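You operate a simulated robot arm through the tools that you are given. There is no shell and no other tool. Be economical: measure what you need, move in short steps, check, and stop when the job is done.

Carry out the task below with a simulated robot arm. There is one attempt and no reset: what you move stays moved.

TASK
Turn the kettle dial to 80.

It is judged by the outcome, as a careful person would: the job done as asked, and still so three seconds after it is handed in. It fails if anything else is knocked over, pushed out of place, dropped, spilled or broken.

THE ROBOT
A 7-joint arm with a two-finger parallel gripper, fixed in place. Base frame: the origin is at the foot of the arm, x ahead of it, y to its left, z up. Lengths are in m, angles in rad, forces in N, time in s.
Its first joint turns from -1.152 to 1.152 rad. Payload 1.57 kg.
Tool frame: the origin (TCP) lies between the finger pads and is the grasp point; the fingertips stand 0.03 m ahead of it; z points along the fingers, y is the line along which they close. The gripper opens to 0.11 m. The fingers are 0.024 m wide and 0.012 m thick; the gripper's body (0.048 by 0.112 m) begins 0.078 m behind the TCP.
Orientation is that of the tool frame in the base frame, as a unit quaternion [x, y, z, w]. With the fingers straight down and closing along the base's y, the tool's x points along the base's -x, its y along +y and its z along -z.

THE INTERFACE
- The arm moves only by the tool servo_tool. Its argument "series" is a list of rows, each a list of 3 entries, a list of its own where there are three numbers: the opening, from 0 (shut) to 1 (fully open), then the shift along the base's x, y, z in units of 300 mm (1.0 is 300 mm), then the turn, a rotation vector about the base's x, y, z in units of 120 degrees (1.0 is 120 degrees). In form: [[jaw, [dx, dy, dz], [wx, wy, wz]], ...]. A call has 1 to 10 rows; each row is the pose to reach, as a shift and turn from the pose commanded when the call began. A call with a number of a shift or a turn outside -1 to 1 is refused whole. A row lasts 0.2 s, in which the tool goes at most 0.05 m and 0.15 rad; a call with a longer step from one row to the next is refused whole, and so is a gripper value outside its range. A pose out of reach is approached as far as the arm can. The call stops where the force on the tool passes 40 N (or 10 N more than at its start, if that is more) or the arm is blocked; 0.2 s more then pass. The fingers move at their own pace (about 0.108 m/s each) and stop on an object; they squeeze with about 38 N. The grip force told is the motor's: it shows also when the fingers shut on nothing. Time passes only in rows, and 0.2 s behind the last, so rows that repeat a pose let the fingers close. It gives the time, the measured TCP pose, the force on the tool (base axes), the opening and the grip force at its end, in the units of the frame above (readings bear some noise).
- Cameras (640 x 400 px; columns grow to the right, rows downward): "scene" is fixed at [0.1798, -0.4076, 1.4032]; the picture's right is [0.62, -0.79, 0.00], its down [-0.46, -0.36, -0.81] and it looks along [0.64, 0.50, -0.58] (base axes); focal length 333 px, centre (320, 200). "wrist" rides on the gripper at [-0.036, 0, -0.08] in the tool frame; the picture's right is [0.00, -1.00, 0.00], its down [0.97, 0.00, -0.24] and it looks along [0.24, 0.00, 0.97] (tool axes); focal length 218 px, centre (320, 200).
- get_image(camera): a new picture of that camera. No time passes.
- pixel_to_xyz(camera, pixels): for up to 12 pixels [column, row] of the newest picture of that camera ("zoom" is the newest enlarged one), the place [x, y, z] in the base frame of the surface seen there, good to about 0.003 m. No time passes.
- zoom(camera, box): a new picture of the part [left, top, right, bottom] of that camera's present view, enlarged. No time passes.
- close_job(): hands the job in; it is judged then, once.

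Work in short steps. Measure before you move; look again where a grasp or a placing could have gone wrong, and mend it. You have 60 turns and 20 pictures in all, the two below and enlarged ones among them. Open the gripper and draw the arm clear of the work before you hand the job in, unless the task says otherwise; then end with one line.

The tools are called after "Request:" by a JSON object that holds its "api" and its "payload". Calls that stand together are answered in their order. servo_tool: Moves the arm, as the interface text tells. Its arguments: {"type":"object","properties":{"series":{"type":"array"}},"required":["series"]} The other tools are called the same way: get_image (camera) takes a picture; pixel_to_xyz (camera, pixels) gives the place of the surface under pixels of a picture; zoom (camera, box) takes an enlarged picture of a part of a camera's view; close_job () hands the job in.

At the start:

```text
t: 0.0
position: [0.4152, -0.255, 1.162]
orientation: [0.0, 1.0, -0.001, 0.001]
contact_force: [-0.1, 0.3, 0.2]
grip_width: 0.1098
grasp_force: 0.0
```

scene: 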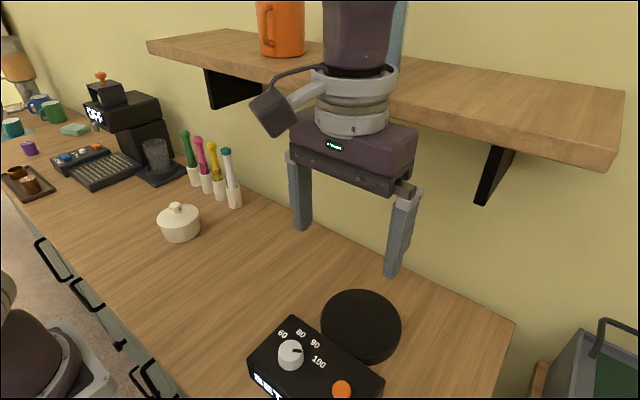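
wrist: 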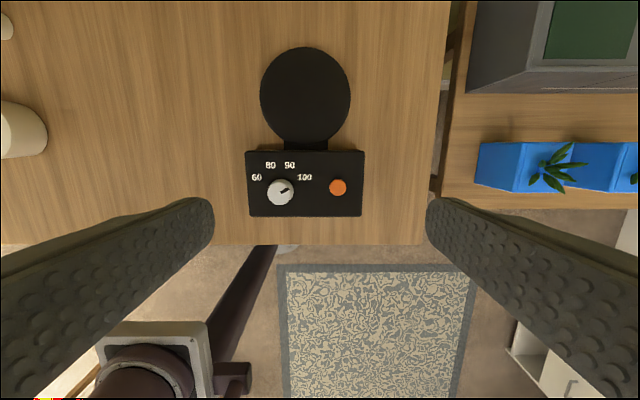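

The dial is near wrist pixel (281,192); I enlarge it and measure.

Request:
{"api": "zoom", "payload": {"camera": "wrist", "box": [240, 145, 370, 226]}}

Request:
{"api": "zoom", "payload": {"camera": "scene", "box": [240, 300, 400, 400]}}

Request:
{"api": "pixel_to_xyz", "payload": {"camera": "wrist", "pixels": [[281, 192], [275, 187], [289, 189], [257, 177], [270, 165], [289, 165], [305, 177], [337, 187], [300, 205], [355, 160]]}}

```text
4.92 times, centred on (305, 186) of wrist
```

zoom: 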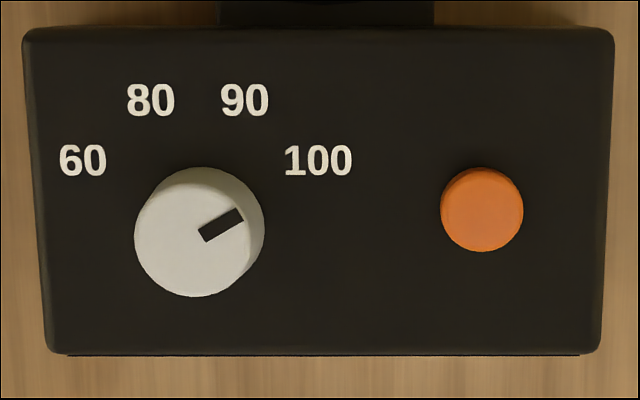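

```text
4.00 times, centred on (320, 350) of scene
```

zoom: 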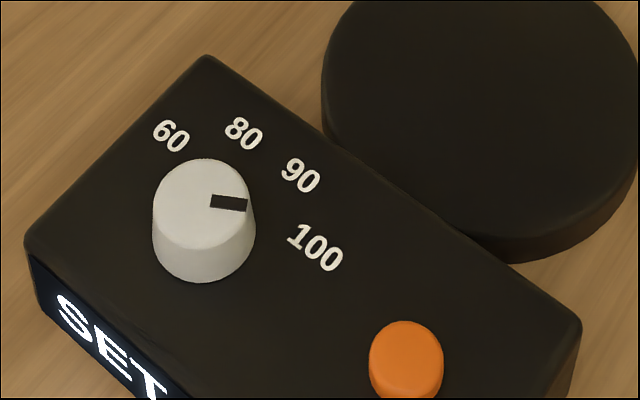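

```text
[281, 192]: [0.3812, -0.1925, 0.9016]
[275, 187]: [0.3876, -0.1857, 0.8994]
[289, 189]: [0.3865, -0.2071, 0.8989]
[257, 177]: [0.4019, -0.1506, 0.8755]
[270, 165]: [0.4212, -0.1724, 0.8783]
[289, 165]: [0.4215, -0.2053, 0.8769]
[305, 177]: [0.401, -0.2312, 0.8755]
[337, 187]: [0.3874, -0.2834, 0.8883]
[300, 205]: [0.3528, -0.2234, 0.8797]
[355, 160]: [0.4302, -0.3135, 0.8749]
```

The pointer is at 100. I need a counterclockwise turn (seen from above) of about 80-84°. I check the heights with the scene camera.

Request:
{"api": "pixel_to_xyz", "payload": {"camera": "zoom", "pixels": [[203, 200], [190, 200], [203, 165], [160, 205], [246, 215], [171, 137], [243, 133], [300, 175], [315, 248], [407, 350], [100, 100], [205, 275]]}}

```text
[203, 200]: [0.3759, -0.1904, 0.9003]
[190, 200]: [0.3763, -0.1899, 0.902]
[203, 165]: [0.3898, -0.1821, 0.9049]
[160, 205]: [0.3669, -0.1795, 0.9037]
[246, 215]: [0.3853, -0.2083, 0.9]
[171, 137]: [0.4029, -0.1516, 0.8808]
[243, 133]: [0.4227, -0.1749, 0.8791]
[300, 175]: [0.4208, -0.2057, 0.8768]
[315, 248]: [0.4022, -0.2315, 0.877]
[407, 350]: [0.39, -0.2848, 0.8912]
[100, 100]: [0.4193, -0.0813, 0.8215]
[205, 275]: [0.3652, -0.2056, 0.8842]
```

Panel top is about z=0.878, dial top about 0.902, dial centre about (0.378, -0.1905), diameter about 0.044. I move above it and pre-turn -40°.

Request:
{"api": "servo_tool", "payload": {"series": [[0.65, [-0.0207, 0.0358, -0.111], [0, 0, -0.0556]], [0.65, [-0.0413, 0.0717, -0.222], [0, 0, -0.111]], [0.65, [-0.062, 0.1075, -0.333], [0, 0, -0.167]], [0.65, [-0.0827, 0.143, -0.444], [0, 0, -0.222]], [0.65, [-0.103, 0.179, -0.555], [0, 0, -0.278]], [0.65, [-0.124, 0.215, -0.65], [0, 0, -0.333]], [0.65, [-0.124, 0.215, -0.65], [0, 0, -0.333]]]}}

Request:
{"api": "get_image", "payload": {"camera": "wrist"}}

```text
t: 1.6
position: [0.3798, -0.1907, 0.9668]
orientation: [0.342, 0.94, -0.001, 0.001]
contact_force: [0.0, -0.2, -0.8]
grip_width: 0.0714
grasp_force: 0.0
```

```text
15 pictures are left
```

wrist: 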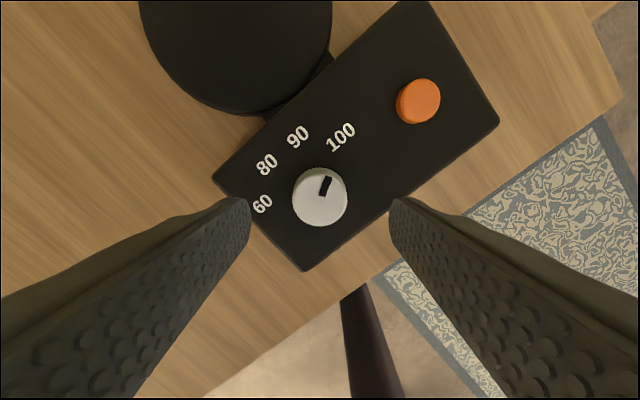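

The dial is centred between the fingers (320,197), so I descend to TCP z of about 0.913.

Request:
{"api": "servo_tool", "payload": {"series": [[0.65, [-0.004, 0, -0.06], [0, 0, 0]], [0.65, [-0.004, 0, -0.12], [0, 0, 0]], [0.65, [-0.004, 0, -0.15], [0, 0, 0]], [0.65, [-0.004, 0, -0.18], [0, 0, 0]], [0.65, [-0.004, 0, -0.18], [0, 0, 0]]]}}

Request:
{"api": "get_image", "payload": {"camera": "wrist"}}

```text
t: 2.8
position: [0.3762, -0.1908, 0.912]
orientation: [0.342, 0.94, -0.001, 0.0]
contact_force: [-0.4, 0.1, -1.1]
grip_width: 0.0715
grasp_force: 0.0
```

```text
14 pictures are left
```

wrist: 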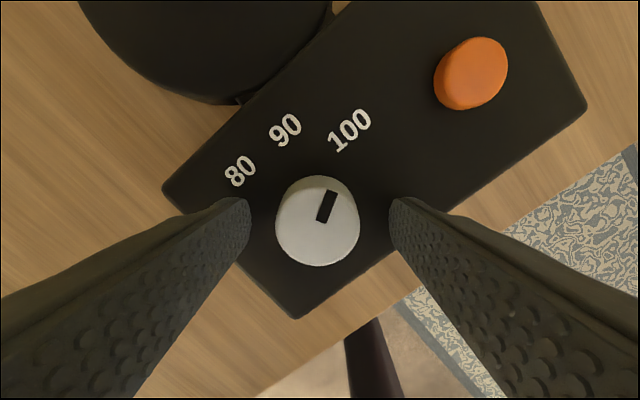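

Now I close on the dial.

Request:
{"api": "servo_tool", "payload": {"series": [[0.5, [0, 0, 0], [0, 0, 0]], [0.4, [0, 0, 0], [0, 0, 0]], [0.3, [0, 0, 0], [0, 0, 0]], [0.3, [0, 0, 0], [0, 0, 0]]]}}

```text
t: 3.8
position: [0.3774, -0.1907, 0.9121]
orientation: [0.341, 0.94, -0.001, 0.0]
contact_force: [8.0, 8.9, -2.7]
grip_width: 0.0406
grasp_force: 45.1
```

Gripped, with a side force of about 12 N, which is a slight off-centre. I shift 1.2 mm along the closing line to relieve it.

Request:
{"api": "servo_tool", "payload": {"series": [[0.3, [0.0026, 0.0031, 0], [0, 0, 0]], [0.3, [0.0026, 0.0031, 0], [0, 0, 0]]]}}

```text
t: 4.4
position: [0.3776, -0.1899, 0.9123]
orientation: [0.341, 0.94, -0.001, -0.001]
contact_force: [6.1, 2.9, -14.9]
grip_width: 0.0404
grasp_force: 45.8
```

The side force has dropped. I turn the first part, +40°.

Request:
{"api": "servo_tool", "payload": {"series": [[0.3, [0, 0, 0], [0, 0, 0.056]], [0.3, [0, 0, 0], [0, 0, 0.111]], [0.3, [0, 0, 0], [0, 0, 0.167]], [0.3, [0, 0, 0], [0, 0, 0.222]], [0.3, [0, 0, 0], [0, 0, 0.278]], [0.3, [0, 0, 0], [0, 0, 0.333]], [0.3, [0, 0, 0], [0, 0, 0.333]]]}}

Request:
{"api": "get_image", "payload": {"camera": "wrist"}}

```text
t: 6.0
position: [0.3781, -0.1892, 0.9129]
orientation: [-0.002, 1.0, -0.001, 0.0]
contact_force: [-5.9, -6.0, -8.4]
grip_width: 0.0406
grasp_force: 44.9
```

```text
13 pictures are left
```

wrist: 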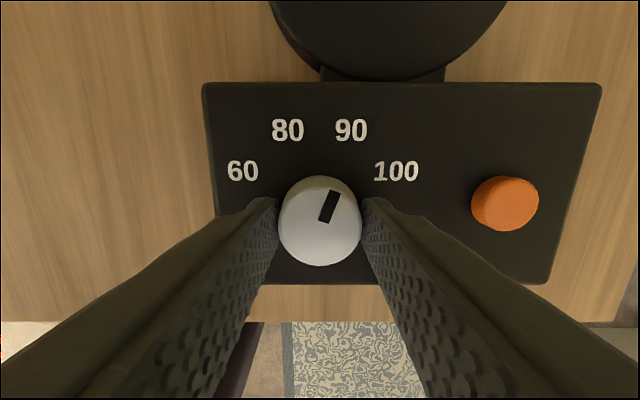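

The dial follows and the pointer now aims at 90. I turn a further 40°.

Request:
{"api": "servo_tool", "payload": {"series": [[0.3, [0, 0, 0], [0, 0, 0.056]], [0.3, [0, 0, 0], [0, 0, 0.111]], [0.3, [0, 0, 0], [0, 0, 0.167]], [0.3, [0, 0, 0], [0, 0, 0.222]], [0.3, [0, 0, 0], [0, 0, 0.278]], [0.3, [0, 0, 0], [0, 0, 0.338]], [0.3, [0, 0, 0], [0, 0, 0.338]]]}}

Request:
{"api": "get_image", "payload": {"camera": "wrist"}}

```text
t: 7.6
position: [0.3781, -0.1909, 0.9121]
orientation: [-0.346, 0.938, 0.0, 0.001]
contact_force: [-11.9, -14.9, 7.5]
grip_width: 0.0405
grasp_force: 44.6
```

```text
12 pictures are left
```

wrist: 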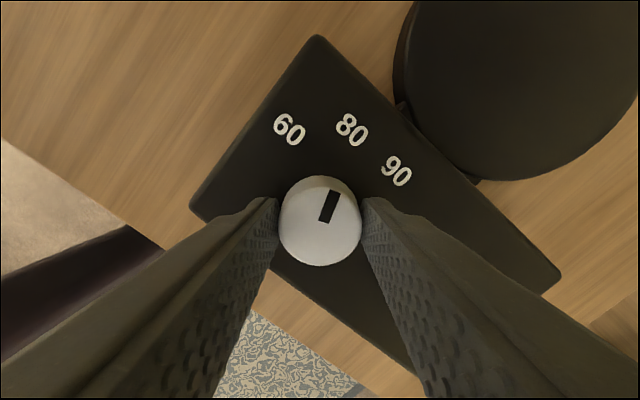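

The pointer is at 80. I relieve the side force, then open and rise.

Request:
{"api": "servo_tool", "payload": {"series": [[0.3, [-0.003, -0.004, 0], [0, 0, 0]], [0.4, [-0.003, -0.004, 0], [0, 0, 0]], [0.5, [-0.003, -0.004, 0], [0, 0, 0]], [0.65, [-0.003, -0.004, 0], [0, 0, 0]], [0.65, [-0.003, -0.004, 0], [0, 0, 0]], [0.65, [-0.003, -0.004, 0.08], [0, 0, 0]], [0.65, [-0.003, -0.004, 0.2], [0, 0, 0]], [0.65, [-0.003, -0.004, 0.33], [0, 0, 0]], [0.65, [-0.003, -0.004, 0.46], [0, 0, 0]], [0.65, [-0.003, -0.004, 0.6], [0, 0, 0]]]}}

Request:
{"api": "zoom", "payload": {"camera": "scene", "box": [240, 300, 400, 400]}}

Request:
{"api": "get_image", "payload": {"camera": "wrist"}}

```text
t: 9.8
position: [0.3788, -0.1913, 1.0915]
orientation: [-0.346, 0.938, 0.0, 0.0]
contact_force: [-0.2, 1.1, 0.3]
grip_width: 0.0716
grasp_force: 0.1
```

```text
4.00 times, centred on (320, 350) of scene
```

zoom: 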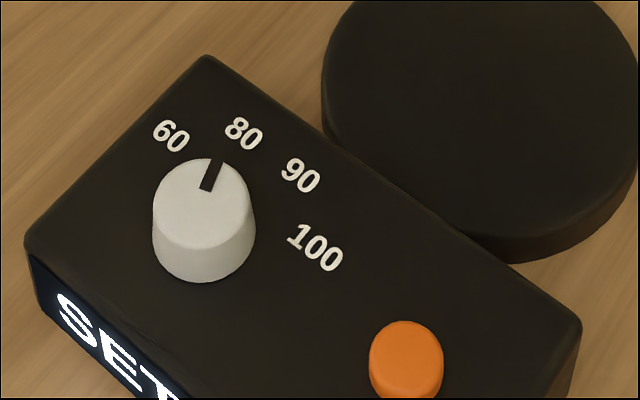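

```text
10 pictures are left
```

wrist: 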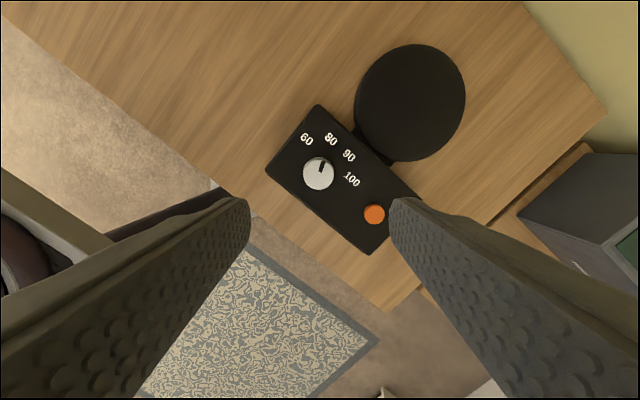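

I check the pointer direction numerically.

Request:
{"api": "pixel_to_xyz", "payload": {"camera": "zoom", "pixels": [[206, 189], [216, 163], [203, 203], [171, 137], [243, 133], [300, 175], [315, 248]]}}

Request:
{"api": "zoom", "payload": {"camera": "wrist", "box": [272, 120, 384, 190]}}

```text
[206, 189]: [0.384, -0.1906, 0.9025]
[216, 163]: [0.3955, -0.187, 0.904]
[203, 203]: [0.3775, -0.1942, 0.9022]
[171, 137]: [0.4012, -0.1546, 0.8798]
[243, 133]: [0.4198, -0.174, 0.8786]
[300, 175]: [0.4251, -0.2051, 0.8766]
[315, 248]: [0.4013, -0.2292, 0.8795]
```

```text
5.71 times, centred on (328, 155) of wrist
```

zoom: 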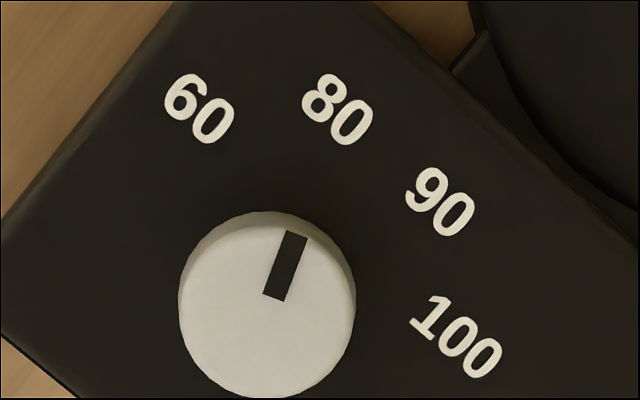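

The pointer sits about 20-21° left of forward and the 80 mark is about 20-22°, so they match. The arm is clear and nothing else has moved, so I hand in.

Request:
{"api": "close_job", "payload": {}}

```text
The job is handed in.
```

The kettle dial now points to 80, turned from 100. The gripper is open, the arm is drawn clear, and I saw nothing else moved.
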